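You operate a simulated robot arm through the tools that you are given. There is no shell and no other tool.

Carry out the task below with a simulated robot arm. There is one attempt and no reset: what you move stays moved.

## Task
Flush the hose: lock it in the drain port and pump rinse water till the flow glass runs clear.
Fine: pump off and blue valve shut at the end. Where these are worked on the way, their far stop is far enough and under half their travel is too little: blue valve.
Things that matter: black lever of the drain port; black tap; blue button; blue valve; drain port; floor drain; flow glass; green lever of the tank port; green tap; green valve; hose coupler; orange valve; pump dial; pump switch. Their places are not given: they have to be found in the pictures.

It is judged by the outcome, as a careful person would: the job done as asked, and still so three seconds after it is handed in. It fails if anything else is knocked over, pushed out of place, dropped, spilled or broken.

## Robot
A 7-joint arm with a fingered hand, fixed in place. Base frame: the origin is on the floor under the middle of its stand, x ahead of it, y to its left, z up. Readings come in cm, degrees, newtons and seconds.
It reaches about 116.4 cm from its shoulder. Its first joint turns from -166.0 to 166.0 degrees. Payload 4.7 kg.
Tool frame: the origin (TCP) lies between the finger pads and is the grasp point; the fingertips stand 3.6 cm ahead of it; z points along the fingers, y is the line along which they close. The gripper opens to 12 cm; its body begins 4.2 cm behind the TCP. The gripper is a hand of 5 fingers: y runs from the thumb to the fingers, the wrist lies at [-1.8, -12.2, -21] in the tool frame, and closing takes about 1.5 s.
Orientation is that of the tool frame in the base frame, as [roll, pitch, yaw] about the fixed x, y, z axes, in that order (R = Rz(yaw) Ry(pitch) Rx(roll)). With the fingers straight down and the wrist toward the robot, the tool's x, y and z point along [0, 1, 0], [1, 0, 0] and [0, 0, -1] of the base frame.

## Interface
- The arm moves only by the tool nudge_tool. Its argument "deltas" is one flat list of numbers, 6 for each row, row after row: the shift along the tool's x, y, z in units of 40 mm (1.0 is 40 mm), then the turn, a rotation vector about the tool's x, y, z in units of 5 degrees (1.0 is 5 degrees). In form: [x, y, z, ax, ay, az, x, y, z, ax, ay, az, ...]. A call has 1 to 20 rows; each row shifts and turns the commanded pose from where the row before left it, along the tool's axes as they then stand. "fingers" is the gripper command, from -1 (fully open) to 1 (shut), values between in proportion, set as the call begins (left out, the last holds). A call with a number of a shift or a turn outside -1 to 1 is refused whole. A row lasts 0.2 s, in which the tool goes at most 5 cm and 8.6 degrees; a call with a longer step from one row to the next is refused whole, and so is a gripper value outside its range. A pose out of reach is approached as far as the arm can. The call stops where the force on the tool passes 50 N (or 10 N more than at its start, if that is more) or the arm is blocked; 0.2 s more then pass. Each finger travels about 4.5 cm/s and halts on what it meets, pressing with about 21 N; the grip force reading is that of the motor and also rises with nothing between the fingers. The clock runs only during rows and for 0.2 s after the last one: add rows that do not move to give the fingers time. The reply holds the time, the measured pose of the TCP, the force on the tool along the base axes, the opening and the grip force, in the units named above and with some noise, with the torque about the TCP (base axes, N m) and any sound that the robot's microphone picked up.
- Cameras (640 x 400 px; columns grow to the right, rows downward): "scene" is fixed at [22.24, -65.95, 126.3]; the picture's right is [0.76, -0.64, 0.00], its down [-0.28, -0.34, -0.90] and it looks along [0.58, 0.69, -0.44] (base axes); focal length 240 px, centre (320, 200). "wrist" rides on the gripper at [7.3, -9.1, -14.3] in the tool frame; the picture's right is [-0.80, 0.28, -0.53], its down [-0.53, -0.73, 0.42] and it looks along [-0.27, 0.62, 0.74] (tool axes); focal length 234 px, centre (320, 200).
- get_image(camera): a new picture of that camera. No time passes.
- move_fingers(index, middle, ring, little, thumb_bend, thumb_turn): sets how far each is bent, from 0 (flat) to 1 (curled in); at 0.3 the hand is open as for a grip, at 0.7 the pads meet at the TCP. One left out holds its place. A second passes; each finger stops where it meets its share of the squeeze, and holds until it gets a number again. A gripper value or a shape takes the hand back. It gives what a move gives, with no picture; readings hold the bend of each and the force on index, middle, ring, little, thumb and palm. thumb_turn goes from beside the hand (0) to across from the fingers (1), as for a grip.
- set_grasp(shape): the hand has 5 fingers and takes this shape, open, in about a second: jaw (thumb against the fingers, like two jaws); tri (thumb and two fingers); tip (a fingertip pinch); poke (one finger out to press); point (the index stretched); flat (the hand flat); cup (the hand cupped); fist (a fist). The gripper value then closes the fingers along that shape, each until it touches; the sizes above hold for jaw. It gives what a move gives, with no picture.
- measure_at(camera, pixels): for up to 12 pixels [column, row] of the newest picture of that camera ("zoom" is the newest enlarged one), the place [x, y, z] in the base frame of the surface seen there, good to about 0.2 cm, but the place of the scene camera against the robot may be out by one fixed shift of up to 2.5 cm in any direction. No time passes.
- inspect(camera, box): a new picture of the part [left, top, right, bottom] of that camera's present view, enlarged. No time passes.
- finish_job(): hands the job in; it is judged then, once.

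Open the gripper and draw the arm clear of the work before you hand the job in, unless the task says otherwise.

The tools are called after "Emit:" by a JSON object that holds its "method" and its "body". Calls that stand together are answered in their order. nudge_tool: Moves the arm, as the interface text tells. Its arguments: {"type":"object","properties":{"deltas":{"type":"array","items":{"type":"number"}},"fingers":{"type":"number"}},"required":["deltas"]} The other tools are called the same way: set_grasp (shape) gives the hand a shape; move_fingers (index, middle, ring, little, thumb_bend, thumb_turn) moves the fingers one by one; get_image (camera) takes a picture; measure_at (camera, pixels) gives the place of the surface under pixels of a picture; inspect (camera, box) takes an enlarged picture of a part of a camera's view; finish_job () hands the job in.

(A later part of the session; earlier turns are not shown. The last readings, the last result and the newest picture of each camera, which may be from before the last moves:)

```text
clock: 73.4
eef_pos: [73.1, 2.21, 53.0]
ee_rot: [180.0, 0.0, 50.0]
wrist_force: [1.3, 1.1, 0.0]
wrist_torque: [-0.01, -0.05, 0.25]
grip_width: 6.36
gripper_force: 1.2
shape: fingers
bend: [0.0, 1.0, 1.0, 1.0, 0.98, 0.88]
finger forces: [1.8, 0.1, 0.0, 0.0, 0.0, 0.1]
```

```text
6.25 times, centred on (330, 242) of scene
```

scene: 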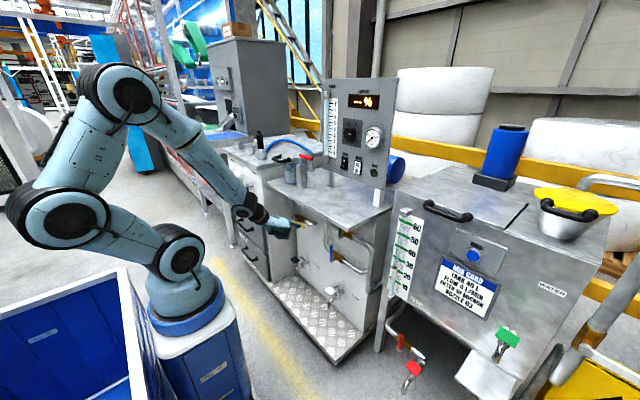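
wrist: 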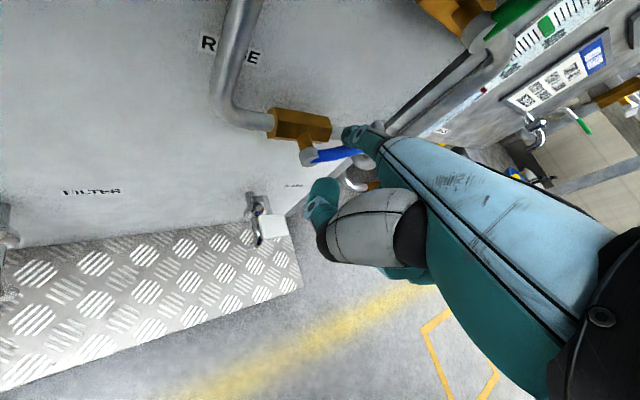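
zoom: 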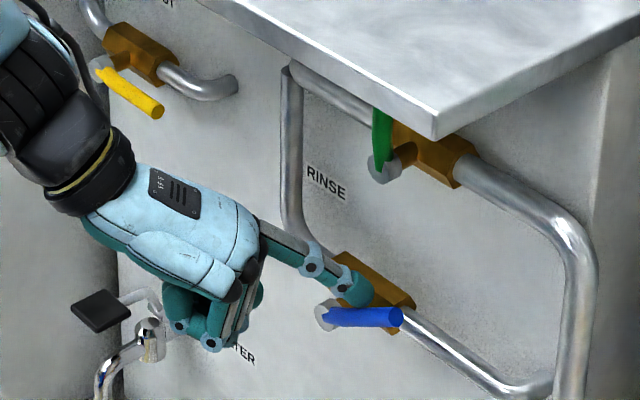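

Lever is around 60°; need about 30° more to align with the pipe. Continue: push down and right with 10° more yaw.

Emit:
{"method": "nudge_tool", "body": {"deltas": [0.0186, 0.046, 0.117, 0, 0, 0.333, 0.0186, 0.046, 0.117, 0, 0, 0.333, 0.0186, 0.046, 0.117, 0, 0, 0.333, 0.0186, 0.046, 0.117, 0, 0, 0.333, 0.0186, 0.046, 0.117, 0, 0, 0.333, 0.0186, 0.046, 0.117, 0, 0, 0.333]}}

Emit:
{"method": "get_image", "body": {"camera": "wrist"}}

Emit:
{"method": "inspect", "body": {"camera": "scene", "box": [290, 210, 370, 274]}}

```text
clock: 74.8
eef_pos: [74.34, 1.68, 50.14]
ee_rot: [179.9, -0.1, 40.1]
wrist_force: [-0.6, 4.1, 8.4]
wrist_torque: [-0.62, -0.64, 0.38]
grip_width: 6.65
gripper_force: 3.7
shape: fingers
bend: [0.0, 1.0, 1.0, 1.0, 0.98, 0.88]
finger forces: [7.1, 0.1, 0.0, 0.1, 0.1, 0.0]
```

```text
taken
```

wrist: 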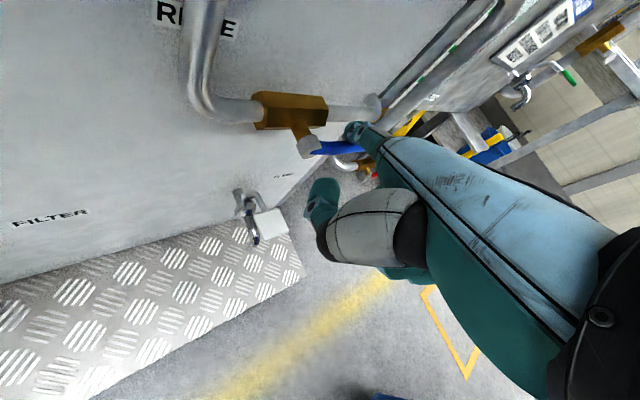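

```text
6.25 times, centred on (330, 242) of scene
```

zoom: 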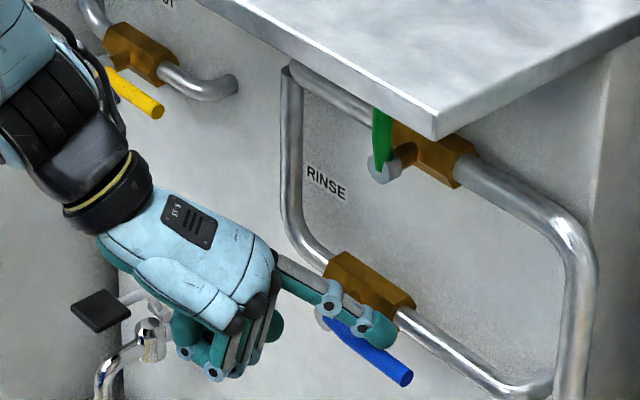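

Blue lever now appears parallel to the orange one with force rising to 8 N — at the stop. Push 3 mm more to confirm.

Emit:
{"method": "nudge_tool", "body": {"deltas": [0, 0, 0.04, 0, 0, 0, 0, 0, 0.04, 0, 0, 0, 0, 0, 0, 0, 0, 0]}}

Emit:
{"method": "inspect", "body": {"camera": "scene", "box": [290, 210, 370, 274]}}

```text
clock: 75.6
eef_pos: [74.29, 1.73, 49.63]
ee_rot: [180.0, -0.1, 40.0]
wrist_force: [0.3, 4.1, 10.5]
wrist_torque: [-0.86, -0.86, 0.44]
grip_width: 6.87
gripper_force: 4.4
shape: fingers
bend: [0.0, 1.0, 1.0, 1.0, 0.98, 0.88]
finger forces: [8.9, 0.0, 0.0, 0.0, 0.1, 0.0]
```

```text
6.25 times, centred on (330, 242) of scene
```

zoom: 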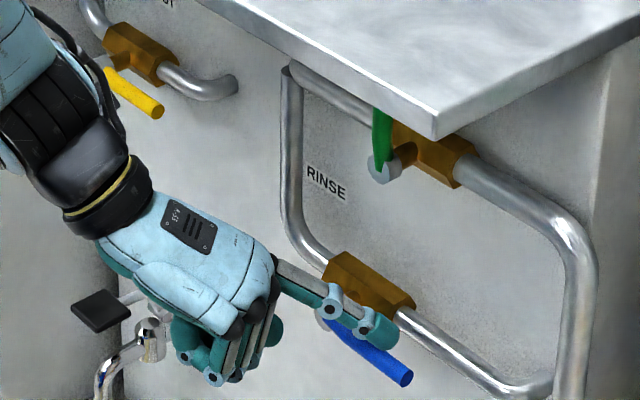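

The lever did not move further, so blue is fully open. Lift off it and withdraw from under the bench edge.

Emit:
{"method": "nudge_tool", "body": {"deltas": [0, 0, -0.375, 0, 0, 0, 0, 0, -0.375, 0, 0, 0, -0.318, -0.593, -0.1, 0, 0, 0, -0.318, -0.593, -0.1, 0, 0, 0, -0.318, -0.593, -0.1, 0, 0, 0, -0.318, -0.593, -0.1, 0, 0, 0]}}

Emit:
{"method": "get_image", "body": {"camera": "wrist"}}

Emit:
{"method": "get_image", "body": {"camera": "scene"}}

```text
clock: 77.0
eef_pos: [64.33, 5.81, 54.26]
ee_rot: [-180.0, 0.0, 39.9]
wrist_force: [-0.6, 0.0, 0.1]
wrist_torque: [-0.01, 0.0, -0.01]
grip_width: 6.35
gripper_force: 0.1
shape: fingers
bend: [0.0, 1.0, 1.0, 1.0, 0.98, 0.88]
finger forces: [0.0, 0.0, 0.1, 0.0, 0.0, 0.0]
```

```text
taken
```

wrist: 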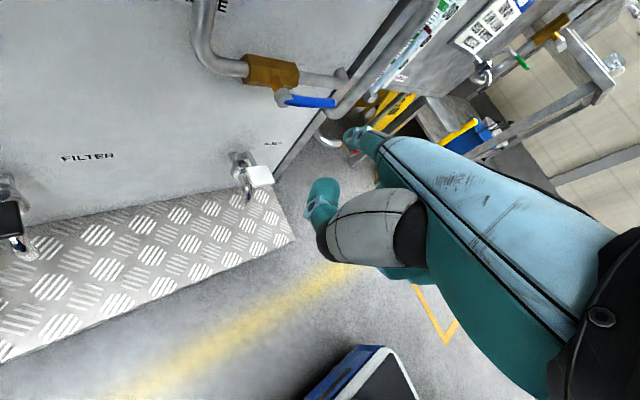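

```text
taken
```

scene: 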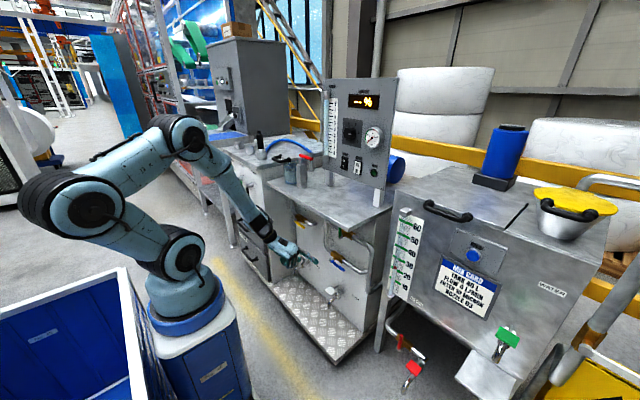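

Blue lever is along the pipe in both views. Retreat further, then rise while turning the yaw back to 90°.

Emit:
{"method": "nudge_tool", "body": {"deltas": [-0.169, -0.577, -0.5, 0, 0, 0, -0.169, -0.577, -0.5, 0, 0, 0, -0.169, -0.577, -0.5, 0, 0, 0]}}

Emit:
{"method": "nudge_tool", "body": {"deltas": [0, 0, -0.9, 0, 0, -1, 0, 0, -0.9, 0, 0, -1, 0, 0, -0.9, 0, 0, -1, 0, 0, -0.9, 0, 0, -1, 0, 0, -0.9, 0, 0, -1, 0, 0, -0.9, 0, 0, -1, 0, 0, -0.9, 0, 0, -1, 0, 0, -0.9, 0, 0, -1, 0, 0, -0.9, 0, 0, -1, 0, 0, -0.9, 0, 0, -1]}}

Emit:
{"method": "get_image", "body": {"camera": "wrist"}}

Emit:
{"method": "get_image", "body": {"camera": "scene"}}

```text
clock: 77.8
eef_pos: [58.47, 9.69, 60.28]
ee_rot: [180.0, -0.1, 40.0]
wrist_force: [-0.4, -0.2, 0.2]
wrist_torque: [0.01, 0.02, -0.01]
grip_width: 6.34
gripper_force: 0.0
shape: fingers
bend: [0.0, 1.0, 1.0, 1.0, 0.98, 0.88]
finger forces: [0.0, 0.0, 0.1, 0.0, 0.0, 0.0]
```

```text
clock: 80.0
eef_pos: [58.41, 9.73, 96.27]
ee_rot: [-180.0, 0.0, 90.0]
wrist_force: [-0.6, 0.4, -0.4]
wrist_torque: [-0.02, 0.0, 0.04]
grip_width: 6.35
gripper_force: 0.0
shape: fingers
bend: [0.0, 1.0, 1.0, 1.0, 0.98, 0.88]
finger forces: [0.1, 0.0, 0.0, 0.0, 0.0, 0.0]
```

```text
taken
```

wrist: 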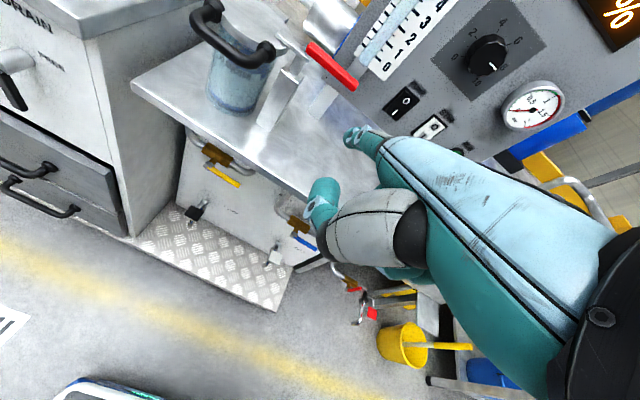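

```text
taken
```

scene: 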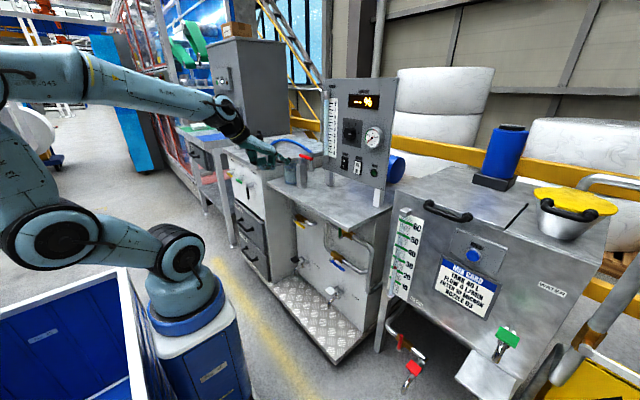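

Panel is close in view now: pump rocker at (402,103), dial at (487,52). Inspect and measure.

Emit:
{"method": "inspect", "body": {"camera": "wrist", "box": [330, 0, 570, 150]}}

Emit:
{"method": "inspect", "body": {"camera": "wrist", "box": [370, 70, 450, 130]}}

Emit:
{"method": "measure_at", "body": {"camera": "zoom", "pixels": [[300, 100], [240, 160], [220, 210], [200, 260], [280, 200], [330, 160], [180, 300], [160, 150], [350, 60], [270, 240], [500, 330], [450, 370]]}}

```text
2.67 times, centred on (450, 75) of wrist
```

zoom: 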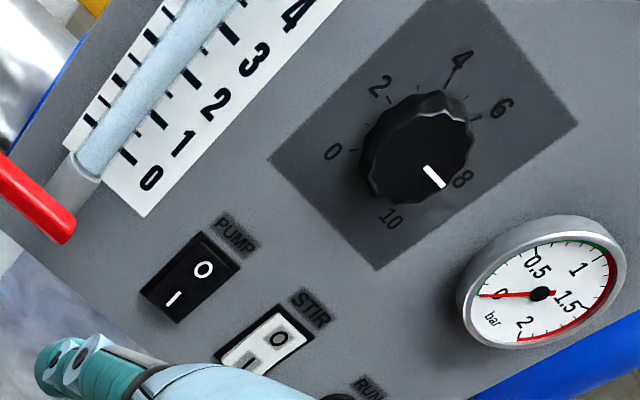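

```text
6.67 times, centred on (410, 100) of wrist
```

zoom: 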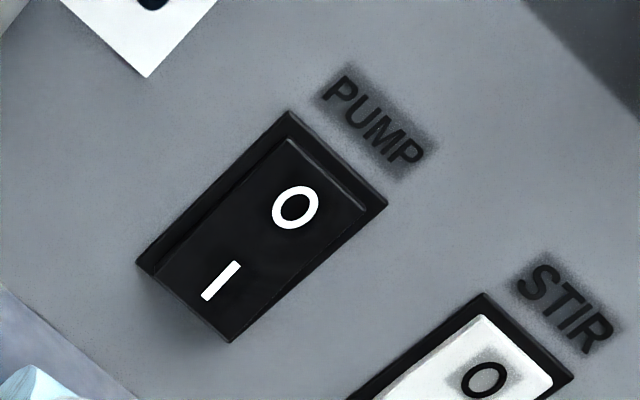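

```text
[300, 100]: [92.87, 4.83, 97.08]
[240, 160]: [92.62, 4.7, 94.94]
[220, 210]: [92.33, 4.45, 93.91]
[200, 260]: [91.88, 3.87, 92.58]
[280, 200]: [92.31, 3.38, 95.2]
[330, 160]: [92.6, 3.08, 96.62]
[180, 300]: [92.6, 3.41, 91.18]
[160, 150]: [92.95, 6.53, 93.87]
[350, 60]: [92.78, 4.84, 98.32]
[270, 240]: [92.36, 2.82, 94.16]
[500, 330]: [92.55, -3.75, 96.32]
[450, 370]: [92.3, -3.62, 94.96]
```

Dial points at 8; pump rocker in O, with "I" at the lower end near (91.9, 3.35, 92.5). Check the red lever tip location for clearance while tilting to roll 150.

Emit:
{"method": "measure_at", "body": {"camera": "wrist", "pixels": [[350, 85], [315, 48], [385, 120], [403, 103], [397, 112], [410, 95]]}}

Emit:
{"method": "nudge_tool", "body": {"deltas": [-0.4, 0, 0, -1, 0, 0, -0.4, 0, 0, -1, 0, 0, -0.4, 0, 0, -1, 0, 0, -0.4, 0, 0, -1, 0, 0, -0.4, 0, 0, -1, 0, 0, 0, 0, 0, -1, 0, 0]}}

Emit:
{"method": "get_image", "body": {"camera": "wrist"}}

Emit:
{"method": "get_image", "body": {"camera": "scene"}}

```text
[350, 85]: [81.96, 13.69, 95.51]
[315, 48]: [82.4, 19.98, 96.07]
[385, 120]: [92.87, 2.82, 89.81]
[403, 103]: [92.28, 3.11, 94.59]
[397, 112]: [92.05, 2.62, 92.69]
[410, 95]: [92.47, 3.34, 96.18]
```

```text
clock: 81.4
eef_pos: [58.36, 1.71, 96.24]
ee_rot: [149.9, 0.0, 89.9]
wrist_force: [-0.3, 0.0, 0.3]
wrist_torque: [-0.01, 0.05, 0.02]
grip_width: 6.34
gripper_force: 0.1
shape: fingers
bend: [0.0, 1.0, 1.0, 1.0, 0.98, 0.88]
finger forces: [0.0, 0.0, 0.1, 0.0, 0.0, 0.1]
```

```text
taken
```

wrist: 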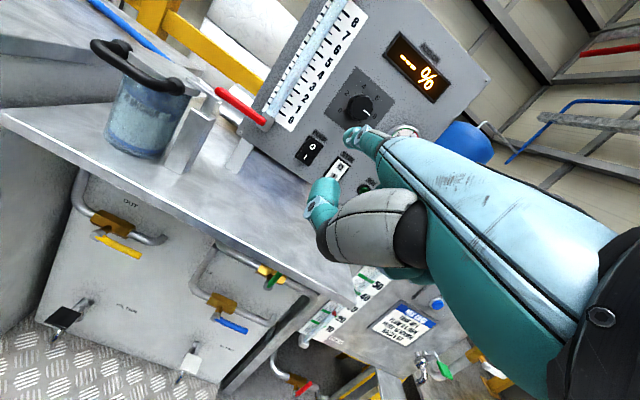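

```text
taken
```

scene: 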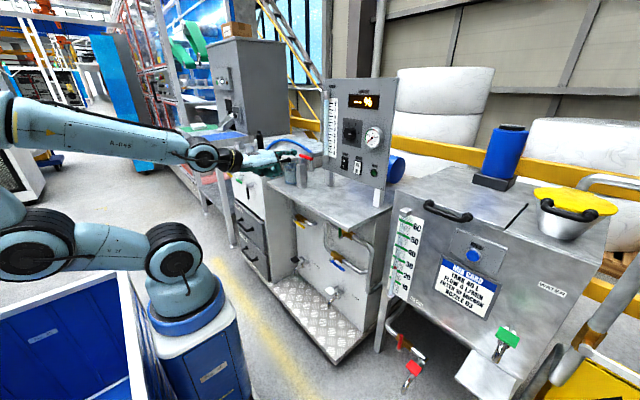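

Zoom in on the pump rocker at (310,150) for precise press coordinates.

Emit:
{"method": "inspect", "body": {"camera": "wrist", "box": [280, 115, 380, 195]}}

Emit:
{"method": "measure_at", "body": {"camera": "zoom", "pixels": [[160, 155], [145, 185], [120, 205], [165, 190], [185, 150], [150, 130], [130, 170], [150, 215], [320, 260], [300, 290], [165, 165], [135, 195]]}}

```text
5.00 times, centred on (330, 155) of wrist
```

zoom: 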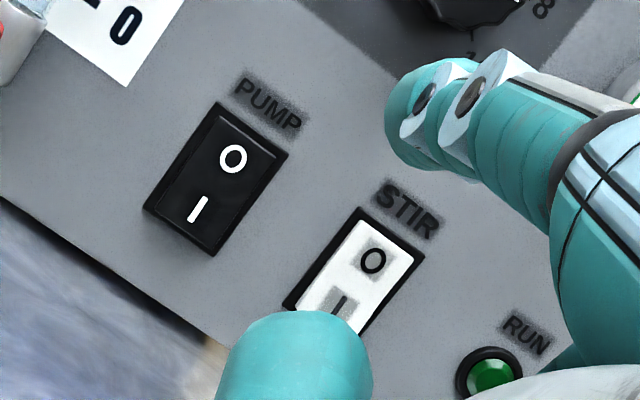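

```text
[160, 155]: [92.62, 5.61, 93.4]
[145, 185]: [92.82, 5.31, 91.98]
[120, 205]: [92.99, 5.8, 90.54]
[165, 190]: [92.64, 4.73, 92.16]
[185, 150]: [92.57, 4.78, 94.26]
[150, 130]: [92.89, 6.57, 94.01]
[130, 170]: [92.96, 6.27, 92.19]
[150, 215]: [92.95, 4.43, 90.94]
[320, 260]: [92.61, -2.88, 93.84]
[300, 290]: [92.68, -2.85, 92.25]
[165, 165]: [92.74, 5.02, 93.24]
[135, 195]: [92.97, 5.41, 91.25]
```

Measure exactly on the O, I and rocker corners.

Emit:
{"method": "measure_at", "body": {"camera": "zoom", "pixels": [[232, 158], [215, 185], [197, 210], [190, 225], [210, 235], [175, 205], [270, 165], [225, 115]]}}

```text
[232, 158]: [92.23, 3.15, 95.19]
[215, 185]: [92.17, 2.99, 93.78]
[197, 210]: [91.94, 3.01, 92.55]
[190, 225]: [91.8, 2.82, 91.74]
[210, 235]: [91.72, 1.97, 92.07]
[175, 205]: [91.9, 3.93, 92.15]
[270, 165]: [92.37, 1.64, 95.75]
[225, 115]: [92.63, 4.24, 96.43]
```

"I" is at (91.94, 3.0, 92.5). Verify the fingertip position in the scene view before the approach.

Emit:
{"method": "inspect", "body": {"camera": "scene", "box": [240, 130, 340, 210]}}

Emit:
{"method": "measure_at", "body": {"camera": "wrist", "pixels": [[348, 134], [346, 140], [352, 133], [352, 143], [360, 130], [325, 190]]}}

```text
5.00 times, centred on (290, 170) of scene
```

zoom: 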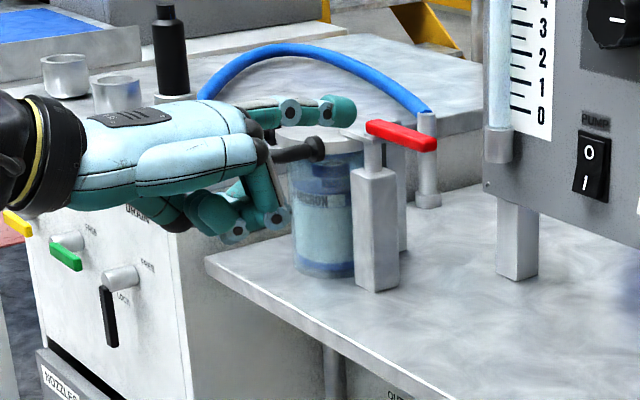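

```text
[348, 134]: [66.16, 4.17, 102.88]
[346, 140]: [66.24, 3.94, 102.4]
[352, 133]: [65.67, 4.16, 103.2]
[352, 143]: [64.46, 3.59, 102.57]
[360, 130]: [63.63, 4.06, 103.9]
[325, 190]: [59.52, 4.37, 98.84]
```

Tip offset confirmed (~9.6, 1.5, 6.4). Move to a standoff 3.5 cm in front of the pump switch "I".

Emit:
{"method": "nudge_tool", "body": {"deltas": [-0.01, 0.449, 0.68, 0, 0, 0, -0.01, 0.449, 0.68, 0, 0, 0, -0.01, 0.449, 0.68, 0, 0, 0, -0.01, 0.449, 0.68, 0, 0, 0, -0.01, 0.449, 0.68, 0, 0, 0, -0.01, 0.449, 0.68, 0, 0, 0, -0.01, 0.449, 0.68, 0, 0, 0]}}

Emit:
{"method": "get_image", "body": {"camera": "wrist"}}

Emit:
{"method": "inspect", "body": {"camera": "scene", "box": [300, 130, 400, 210]}}

```text
clock: 83.0
eef_pos: [77.78, 0.89, 86.62]
ee_rot: [149.9, 0.4, 89.0]
wrist_force: [0.5, -0.5, 0.7]
wrist_torque: [-0.01, 0.06, 0.01]
grip_width: 6.31
gripper_force: 0.1
shape: fingers
bend: [0.0, 1.0, 1.0, 1.0, 0.98, 0.88]
finger forces: [0.1, 0.0, 0.1, 0.1, 0.1, 0.0]
out of reach, approached as far as the arm can: row 7
```

```text
taken
```

wrist: 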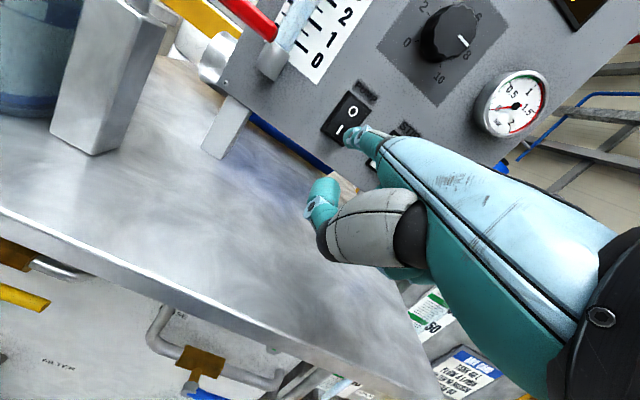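

```text
5.00 times, centred on (350, 170) of scene
```

zoom: 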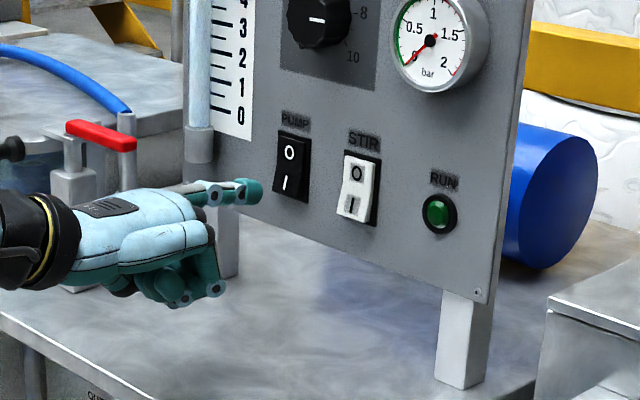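

Slight limit at the end; tip is about (87.4, 2.4, 93.0). I'll yaw the hand 10° to the right about the vertical and shift left to align the tip with "I" at y=3.0, z=92.4.

Emit:
{"method": "nudge_tool", "body": {"deltas": [0.28, 0.06, 0.121, 0, -0.5, 0.866, 0.28, 0.06, 0.121, 0, -0.5, 0.866]}}

Emit:
{"method": "get_image", "body": {"camera": "wrist"}}

Emit:
{"method": "inspect", "body": {"camera": "scene", "box": [310, 130, 390, 194]}}

```text
clock: 83.6
eef_pos: [79.51, 3.42, 85.0]
ee_rot: [150.3, 0.2, 79.9]
wrist_force: [1.6, 0.3, -7.7]
wrist_torque: [0.05, -0.32, 0.0]
grip_width: 6.3
gripper_force: 0.0
shape: fingers
bend: [0.0, 1.0, 1.0, 1.0, 0.98, 0.88]
finger forces: [0.0, 0.0, 0.0, 0.1, 0.1, 0.1]
```

```text
taken
```

wrist: 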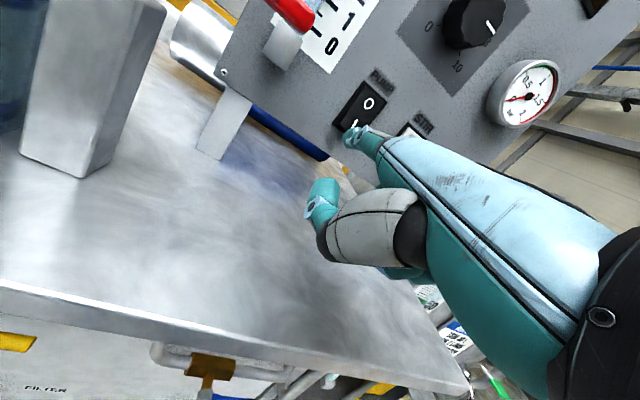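

```text
6.25 times, centred on (350, 162) of scene
```

zoom: 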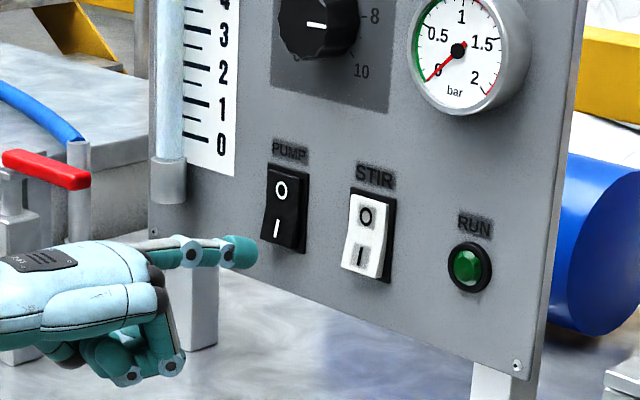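

Pose is slightly lower than wanted (tip ≈ (89.3, 3.3, 91.4)) and a -7.7 N reading appeared. I'll raise 0.9 cm and re-read the force.

Emit:
{"method": "nudge_tool", "body": {"deltas": [0, 0.112, -0.195, 0, 0, 0, 0, 0, 0, 0, 0, 0]}}

Emit:
{"method": "inspect", "body": {"camera": "wrist", "box": [310, 60, 430, 160]}}

Emit:
{"method": "inspect", "body": {"camera": "scene", "box": [310, 130, 390, 194]}}

```text
clock: 84.2
eef_pos: [79.68, 3.55, 86.34]
ee_rot: [149.9, -0.1, 80.0]
wrist_force: [0.3, -0.4, 0.0]
wrist_torque: [0.01, 0.03, 0.03]
grip_width: 6.31
gripper_force: 0.0
shape: fingers
bend: [0.0, 1.0, 1.0, 1.0, 0.98, 0.88]
finger forces: [0.0, 0.0, 0.1, 0.0, 0.0, 0.0]
```

```text
4.00 times, centred on (370, 110) of wrist
```

zoom: 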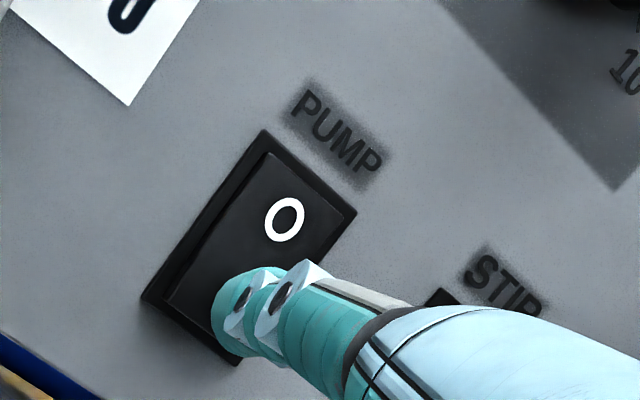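

```text
6.25 times, centred on (350, 162) of scene
```

zoom: 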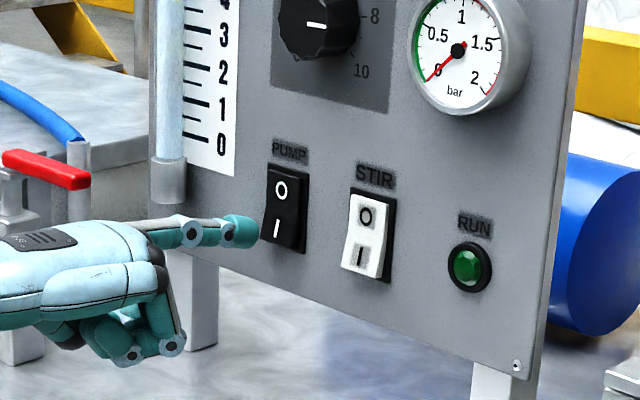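

Reading is normal again. Advance about 2.2 cm slightly down to touch the lower half of the rocker.

Emit:
{"method": "nudge_tool", "body": {"deltas": [0.007, 0.139, 0.129, 0, 0, 0, 0.007, 0.139, 0.129, 0, 0, 0, 0.007, 0.139, 0.129, 0, 0, 0]}}

Emit:
{"method": "inspect", "body": {"camera": "wrist", "box": [310, 60, 430, 160]}}

Emit:
{"method": "inspect", "body": {"camera": "scene", "box": [310, 130, 390, 194]}}

```text
clock: 85.0
eef_pos: [81.78, 3.31, 85.95]
ee_rot: [149.9, 0.0, 80.0]
wrist_force: [-33.0, 3.3, 4.0]
wrist_torque: [-0.2, -2.51, 0.31]
grip_width: 6.26
gripper_force: 15.5
shape: fingers
bend: [0.0, 1.0, 1.0, 1.0, 0.98, 0.88]
finger forces: [32.1, 0.0, 0.1, 0.0, 0.0, 0.1]
heard: click
```

```text
4.00 times, centred on (370, 110) of wrist
```

zoom: 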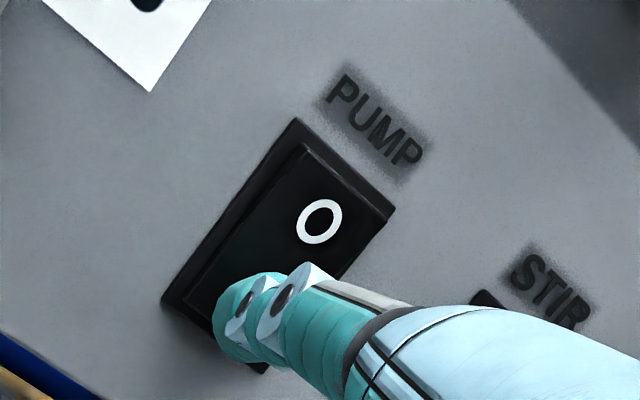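

```text
6.25 times, centred on (350, 162) of scene
```

zoom: 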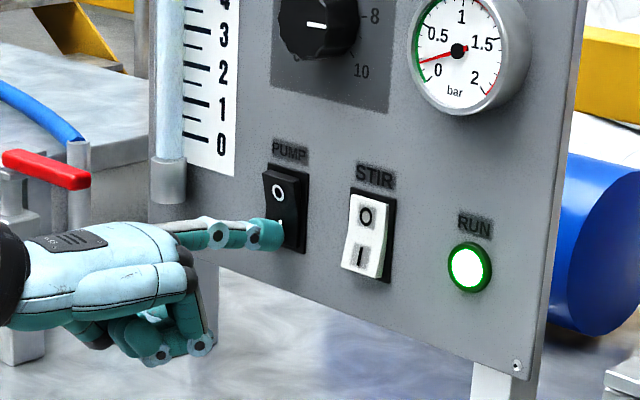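

Click heard; RUN lamp is lit and the gauge rises. Back the finger off and watch the flow glass.

Emit:
{"method": "nudge_tool", "body": {"deltas": [0, -0.2, -0.115, 0, 0, 0, 0, -0.3, -0.17, 0, 0, 0, 0, -0.3, -0.17, 0, 0, 0]}}

Emit:
{"method": "inspect", "body": {"camera": "scene", "box": [310, 70, 410, 190]}}

Emit:
{"method": "get_image", "body": {"camera": "wrist"}}

Emit:
{"method": "get_image", "body": {"camera": "scene"}}

```text
clock: 85.8
eef_pos: [78.26, 3.97, 85.9]
ee_rot: [150.0, 0.0, 79.9]
wrist_force: [0.3, 0.1, -0.3]
wrist_torque: [0.0, 0.04, -0.01]
grip_width: 6.32
gripper_force: 0.1
shape: fingers
bend: [0.0, 1.0, 1.0, 1.0, 0.98, 0.88]
finger forces: [0.1, 0.0, 0.1, 0.0, 0.1, 0.0]
```

```text
3.33 times, centred on (360, 130) of scene
```

zoom: 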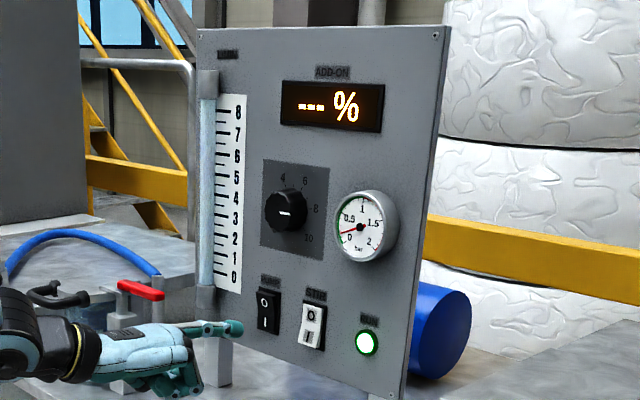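

```text
taken
```

wrist: 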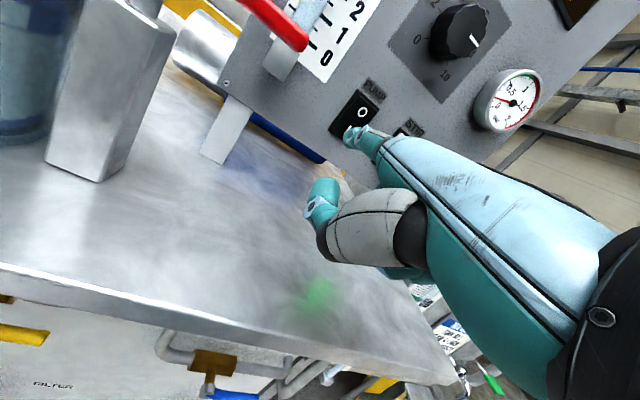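

```text
taken
```

scene: 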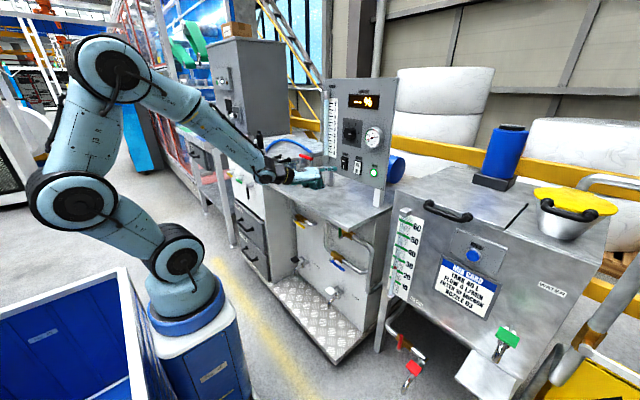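

Pump runs at about 0.2 bar. Zoom in on the flow glass to see its colour and float.

Emit:
{"method": "inspect", "body": {"camera": "scene", "box": [318, 84, 348, 166]}}

Emit:
{"method": "inspect", "body": {"camera": "scene", "box": [220, 120, 330, 200]}}

Emit:
{"method": "nudge_tool", "body": {"deltas": [0, -0.4, -0.4, 0, 0, 0, 0, -0.4, -0.4, 0, 0, 0, 0, -0.4, -0.4, 0, 0, 0, 0, -0.4, -0.4, 0, 0, 0]}}

Emit:
{"method": "get_image", "body": {"camera": "wrist"}}

Emit:
{"method": "inspect", "body": {"camera": "scene", "box": [318, 84, 348, 166]}}

```text
4.88 times, centred on (333, 125) of scene
```

zoom: 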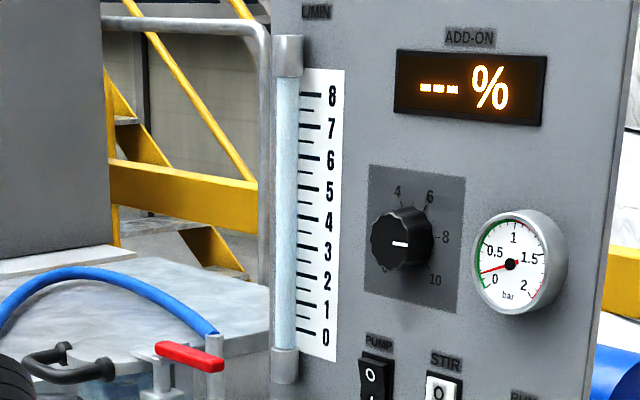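

```text
5.00 times, centred on (275, 160) of scene
```

zoom: 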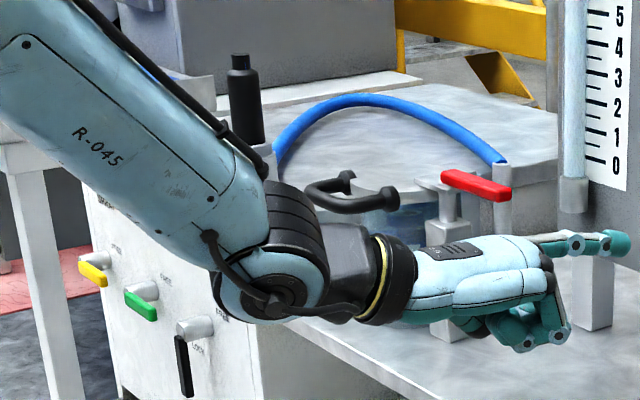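

```text
clock: 86.8
eef_pos: [69.7, 5.42, 88.15]
ee_rot: [150.1, 0.0, 79.9]
wrist_force: [0.4, 0.6, 0.4]
wrist_torque: [0.02, 0.01, 0.01]
grip_width: 6.33
gripper_force: 0.1
shape: fingers
bend: [0.0, 1.0, 1.0, 1.0, 0.98, 0.88]
finger forces: [0.0, 0.0, 0.1, 0.0, 0.0, 0.0]
```

```text
taken
```

wrist: 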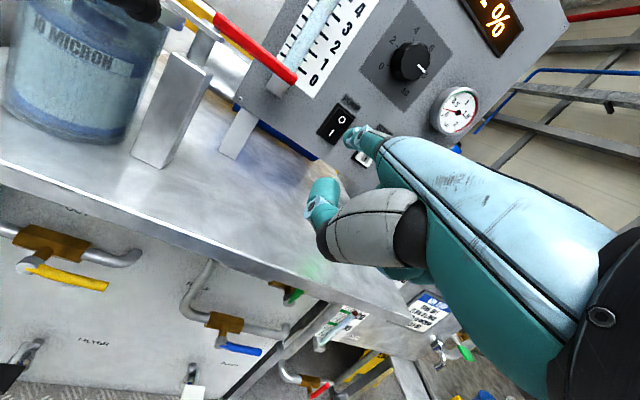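

```text
4.88 times, centred on (333, 125) of scene
```

zoom: 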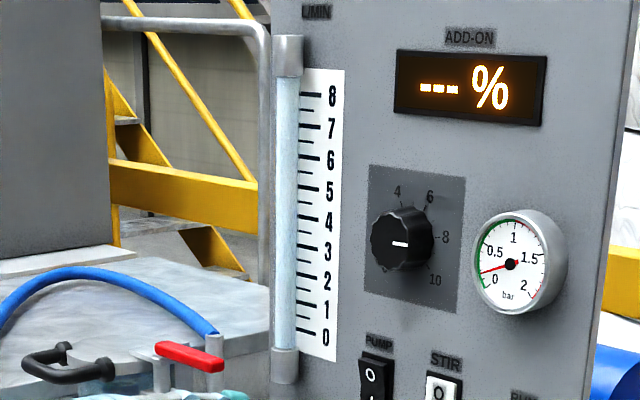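

The glass looks pale so far. I'll raise the arm a little to get the wrist camera onto the flow glass and let time pass.

Emit:
{"method": "nudge_tool", "body": {"deltas": [0, 0.3, -0.75, 0, 0, 0, 0, 0.3, -0.75, 0, 0, 0, 0, 0.3, -0.75, 0, 0, 0, 0, 0.3, -0.75, 0, 0, 0, 0, 0.3, -0.75, 0, 0, 0]}}

Emit:
{"method": "get_image", "body": {"camera": "wrist"}}

Emit:
{"method": "inspect", "body": {"camera": "scene", "box": [318, 84, 348, 166]}}

```text
clock: 88.0
eef_pos: [67.34, 5.93, 104.33]
ee_rot: [150.1, 0.0, 80.1]
wrist_force: [0.7, -0.2, 0.1]
wrist_torque: [0.02, -0.01, -0.02]
grip_width: 6.31
gripper_force: 0.1
shape: fingers
bend: [0.0, 1.0, 1.0, 1.0, 0.98, 0.88]
finger forces: [0.1, 0.1, 0.0, 0.0, 0.0, 0.0]
```

```text
taken
```

wrist: 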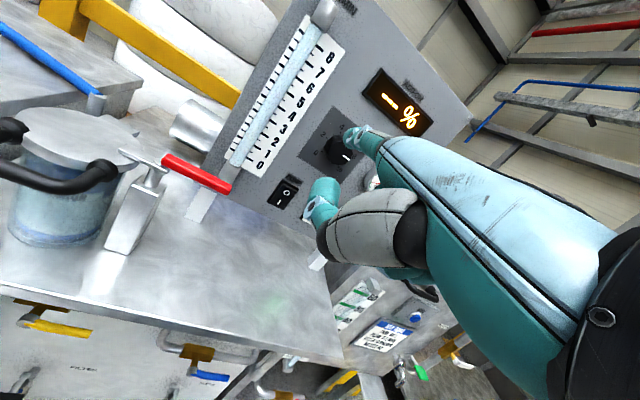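

```text
4.88 times, centred on (333, 125) of scene
```

zoom: 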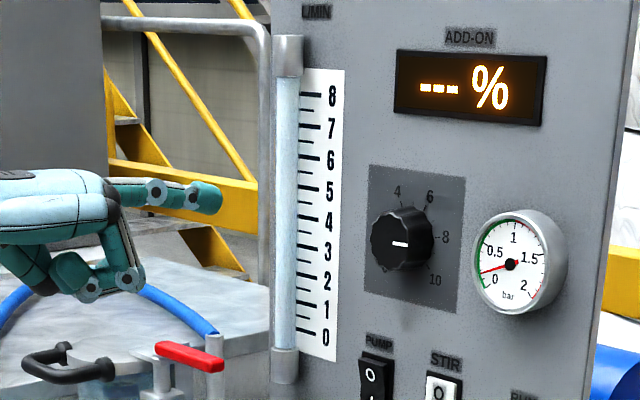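

Zoom on the flow glass in the wrist view.

Emit:
{"method": "inspect", "body": {"camera": "wrist", "box": [220, 0, 360, 190]}}

Emit:
{"method": "inspect", "body": {"camera": "wrist", "box": [0, 80, 160, 260]}}

Emit:
{"method": "inspect", "body": {"camera": "wrist", "box": [140, 320, 340, 400]}}

```text
2.11 times, centred on (290, 95) of wrist
```

zoom: 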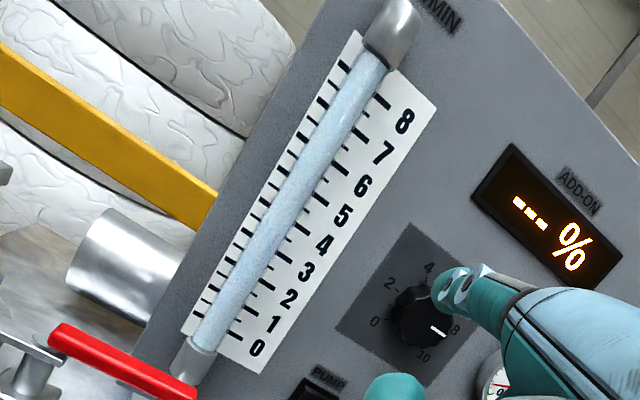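

```text
2.22 times, centred on (80, 170) of wrist
```

zoom: 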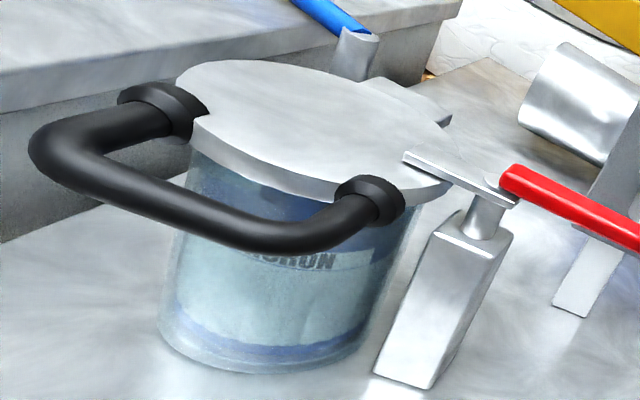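

```text
3.20 times, centred on (240, 360) of wrist
```

zoom: 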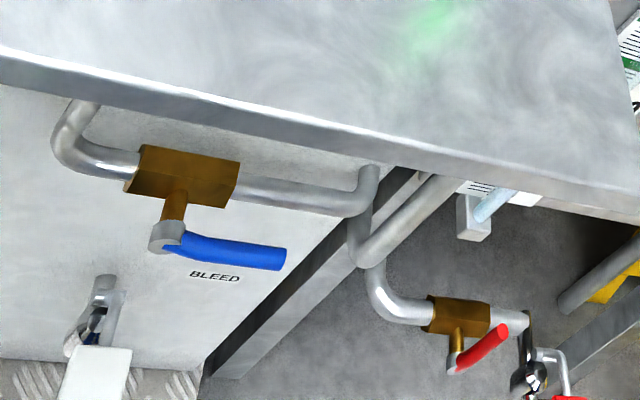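

No float is visible. Zoom tightly on the top and bottom ends of the glass, and wait a little longer.

Emit:
{"method": "inspect", "body": {"camera": "wrist", "box": [280, 0, 340, 50]}}

Emit:
{"method": "inspect", "body": {"camera": "wrist", "box": [210, 130, 270, 190]}}

Emit:
{"method": "inspect", "body": {"camera": "scene", "box": [322, 90, 342, 106]}}

Emit:
{"method": "inspect", "body": {"camera": "scene", "box": [322, 140, 342, 162]}}

Emit:
{"method": "inspect", "body": {"camera": "scene", "box": [360, 120, 390, 185]}}

```text
8.00 times, centred on (310, 25) of wrist
```

zoom: 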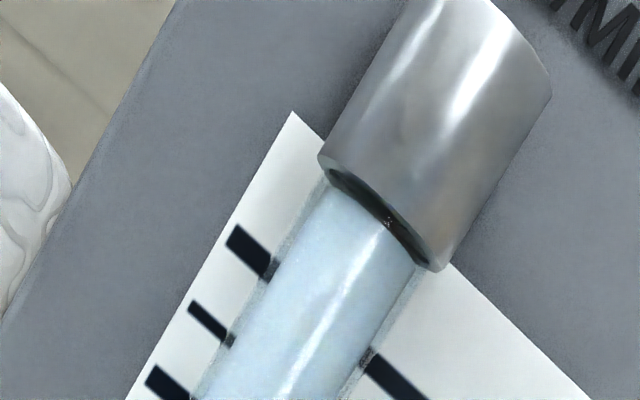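

```text
6.67 times, centred on (240, 160) of wrist
```

zoom: 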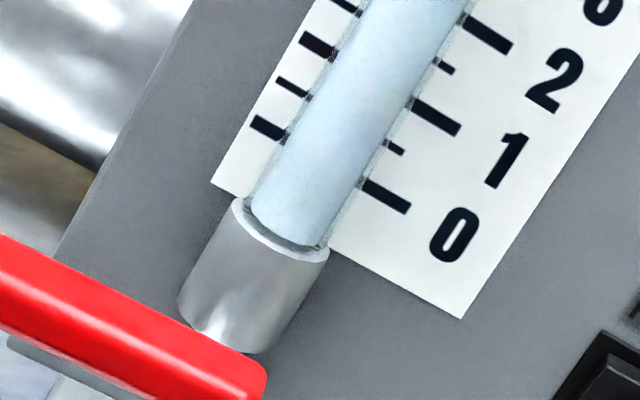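

```text
16.00 times, centred on (332, 98) of scene
```

zoom: 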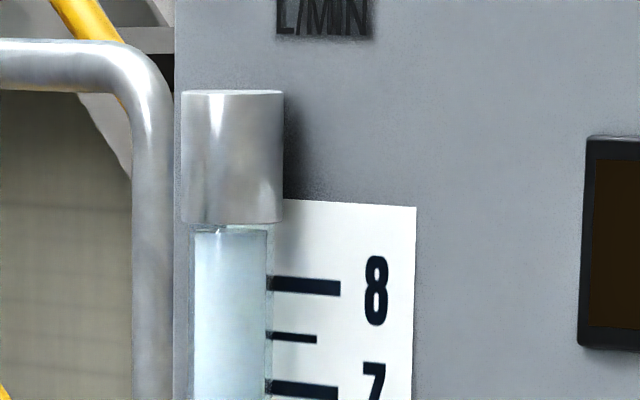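

```text
16.00 times, centred on (332, 151) of scene
```

zoom: 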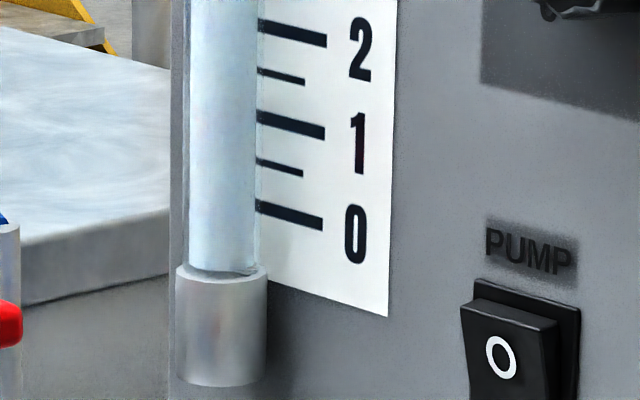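

```text
6.15 times, centred on (375, 152) of scene
```

zoom: 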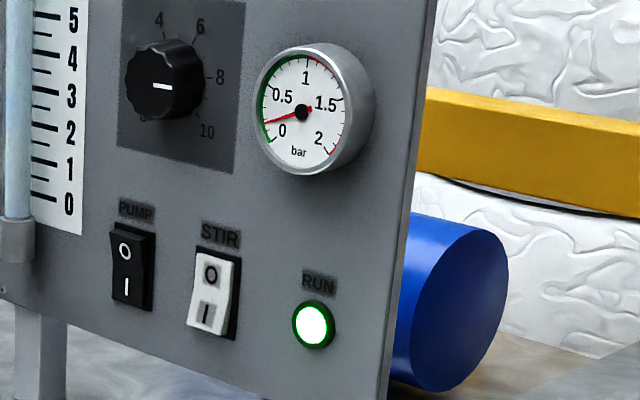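

The glass is still filled with a milky pale-blue liquid. I'll wait with the pump running and compare.

Emit:
{"method": "nudge_tool", "body": {"deltas": [0, 0, 0, 0, 0, 0, 0, 0, 0, 0, 0, 0, 0, 0, 0, 0, 0, 0, 0, 0, 0, 0, 0, 0, 0, 0, 0, 0, 0, 0, 0, 0, 0, 0, 0, 0, 0, 0, 0, 0, 0, 0, 0, 0, 0, 0, 0, 0, 0, 0, 0, 0, 0, 0, 0, 0, 0, 0, 0, 0, 0, 0, 0, 0, 0, 0, 0, 0, 0, 0, 0, 0, 0, 0, 0, 0, 0, 0, 0, 0, 0, 0, 0, 0, 0, 0, 0, 0, 0, 0, 0, 0, 0, 0, 0, 0, 0, 0, 0, 0, 0, 0, 0, 0, 0, 0, 0, 0, 0, 0, 0, 0, 0, 0, 0, 0, 0, 0, 0, 0]}}

Emit:
{"method": "inspect", "body": {"camera": "wrist", "box": [220, 0, 360, 190]}}

Emit:
{"method": "inspect", "body": {"camera": "scene", "box": [318, 84, 388, 186]}}

```text
clock: 92.2
eef_pos: [67.36, 5.86, 104.44]
ee_rot: [150.1, 0.1, 80.0]
wrist_force: [0.1, -1.3, 0.3]
wrist_torque: [0.01, 0.01, 0.01]
grip_width: 6.34
gripper_force: 0.2
shape: fingers
bend: [0.0, 1.0, 1.0, 1.0, 0.98, 0.88]
finger forces: [0.0, 0.1, 0.1, 0.0, 0.0, 0.0]
```

```text
2.11 times, centred on (290, 95) of wrist
```

zoom: 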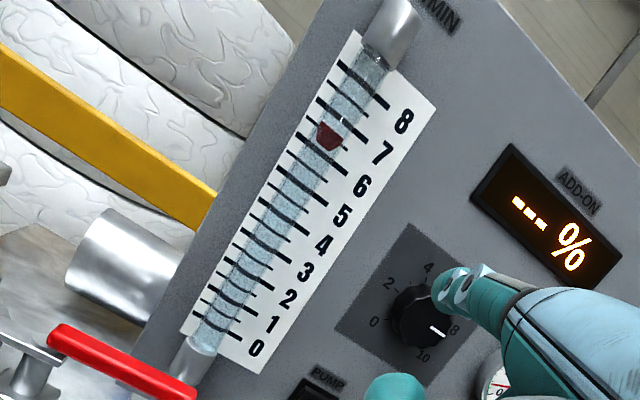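

```text
3.92 times, centred on (353, 135) of scene
```

zoom: 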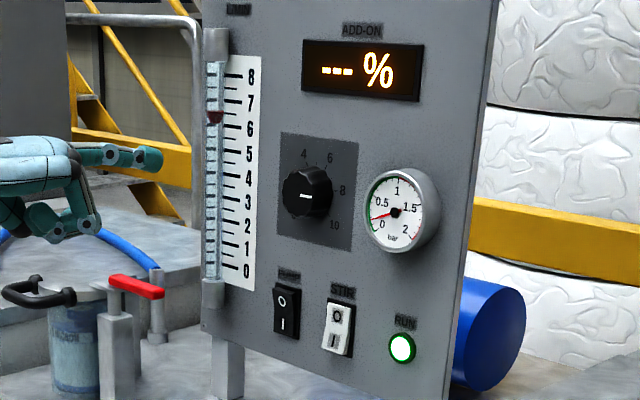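

The glass has cleared: the red float shows near 7 L/min and scale ticks are visible through it. Wait a few more seconds to ensure it is fully clear.

Emit:
{"method": "nudge_tool", "body": {"deltas": [0, 0, 0, 0, 0, 0, 0, 0, 0, 0, 0, 0, 0, 0, 0, 0, 0, 0, 0, 0, 0, 0, 0, 0, 0, 0, 0, 0, 0, 0, 0, 0, 0, 0, 0, 0, 0, 0, 0, 0, 0, 0, 0, 0, 0, 0, 0, 0, 0, 0, 0, 0, 0, 0, 0, 0, 0, 0, 0, 0, 0, 0, 0, 0, 0, 0, 0, 0, 0, 0, 0, 0, 0, 0, 0, 0, 0, 0, 0, 0, 0, 0, 0, 0, 0, 0, 0, 0, 0, 0]}}

Emit:
{"method": "inspect", "body": {"camera": "wrist", "box": [220, 0, 360, 190]}}

Emit:
{"method": "inspect", "body": {"camera": "wrist", "box": [240, 60, 320, 130]}}

Emit:
{"method": "get_image", "body": {"camera": "scene"}}

```text
clock: 95.4
eef_pos: [67.45, 5.83, 104.35]
ee_rot: [150.0, 0.0, 80.1]
wrist_force: [0.1, 0.2, 0.2]
wrist_torque: [-0.01, 0.03, 0.03]
grip_width: 6.32
gripper_force: 0.0
shape: fingers
bend: [0.0, 1.0, 1.0, 1.0, 0.98, 0.88]
finger forces: [0.0, 0.0, 0.0, 0.0, 0.0, 0.1]
```

```text
2.11 times, centred on (290, 95) of wrist
```

zoom: 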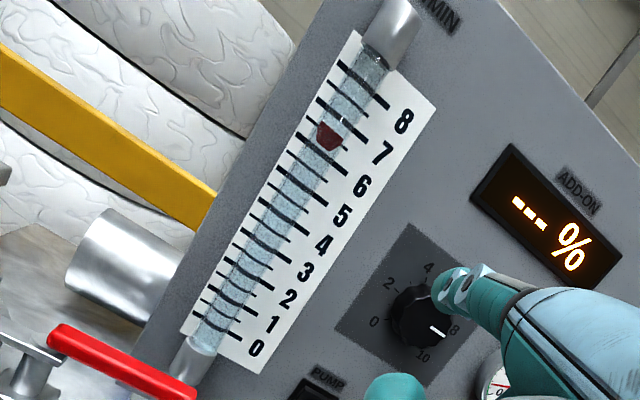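

```text
5.71 times, centred on (280, 95) of wrist
```

zoom: 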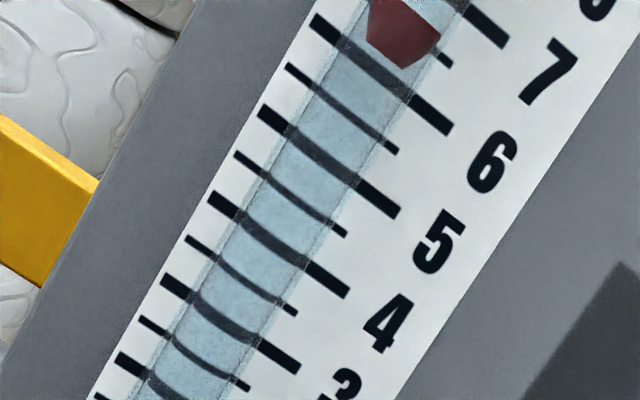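

```text
taken
```

scene: 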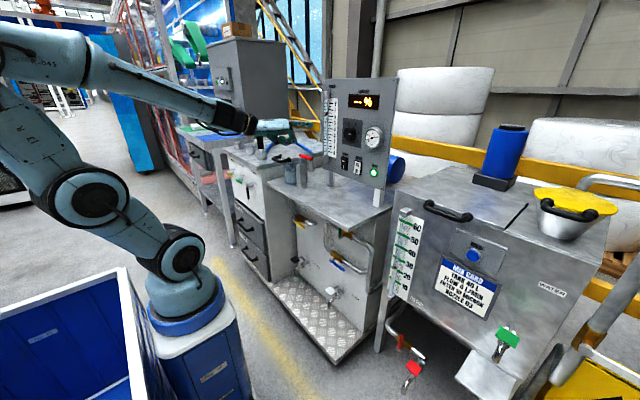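

Clear and steady. Now move back to a standoff in front of the rocker's upper "O" half (tip about (88, 3.2, 95.9)).

Emit:
{"method": "nudge_tool", "body": {"deltas": [-0.02, 0.089, 0.768, 0, 0, 0, -0.02, 0.089, 0.768, 0, 0, 0, -0.02, 0.089, 0.768, 0, 0, 0, -0.02, 0.089, 0.768, 0, 0, 0, -0.02, 0.089, 0.768, 0, 0, 0, -0.02, 0.089, 0.768, 0, 0, 0]}}

Emit:
{"method": "inspect", "body": {"camera": "wrist", "box": [290, 50, 430, 160]}}

Emit:
{"method": "inspect", "body": {"camera": "scene", "box": [310, 130, 390, 194]}}

```text
clock: 96.8
eef_pos: [78.31, 3.51, 89.42]
ee_rot: [149.9, 0.0, 80.0]
wrist_force: [-0.1, -0.1, 1.0]
wrist_torque: [-0.06, 0.02, -0.01]
grip_width: 6.32
gripper_force: 0.0
shape: fingers
bend: [0.0, 1.0, 1.0, 1.0, 0.98, 0.88]
finger forces: [0.0, 0.1, 0.0, 0.0, 0.0, 0.0]
```

```text
3.64 times, centred on (360, 105) of wrist
```

zoom: 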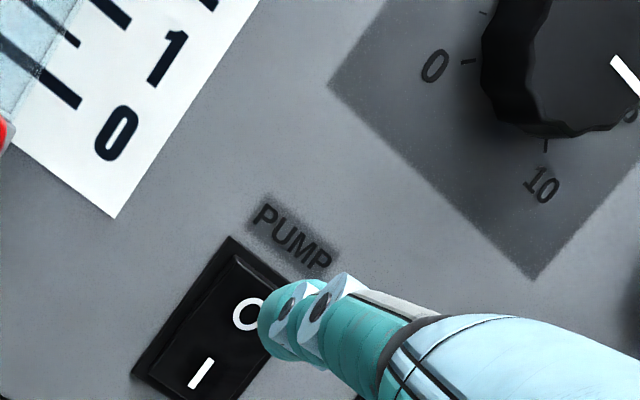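

```text
6.25 times, centred on (350, 162) of scene
```

zoom: 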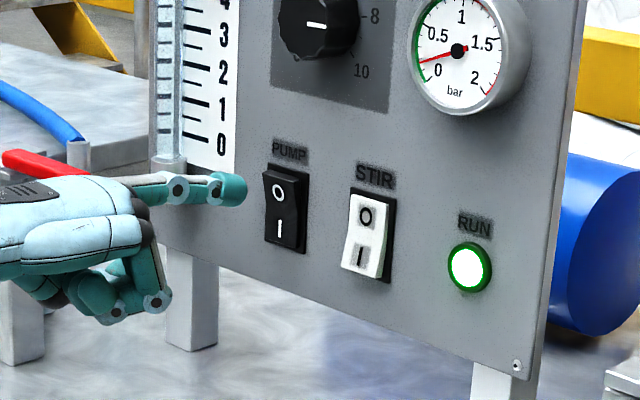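

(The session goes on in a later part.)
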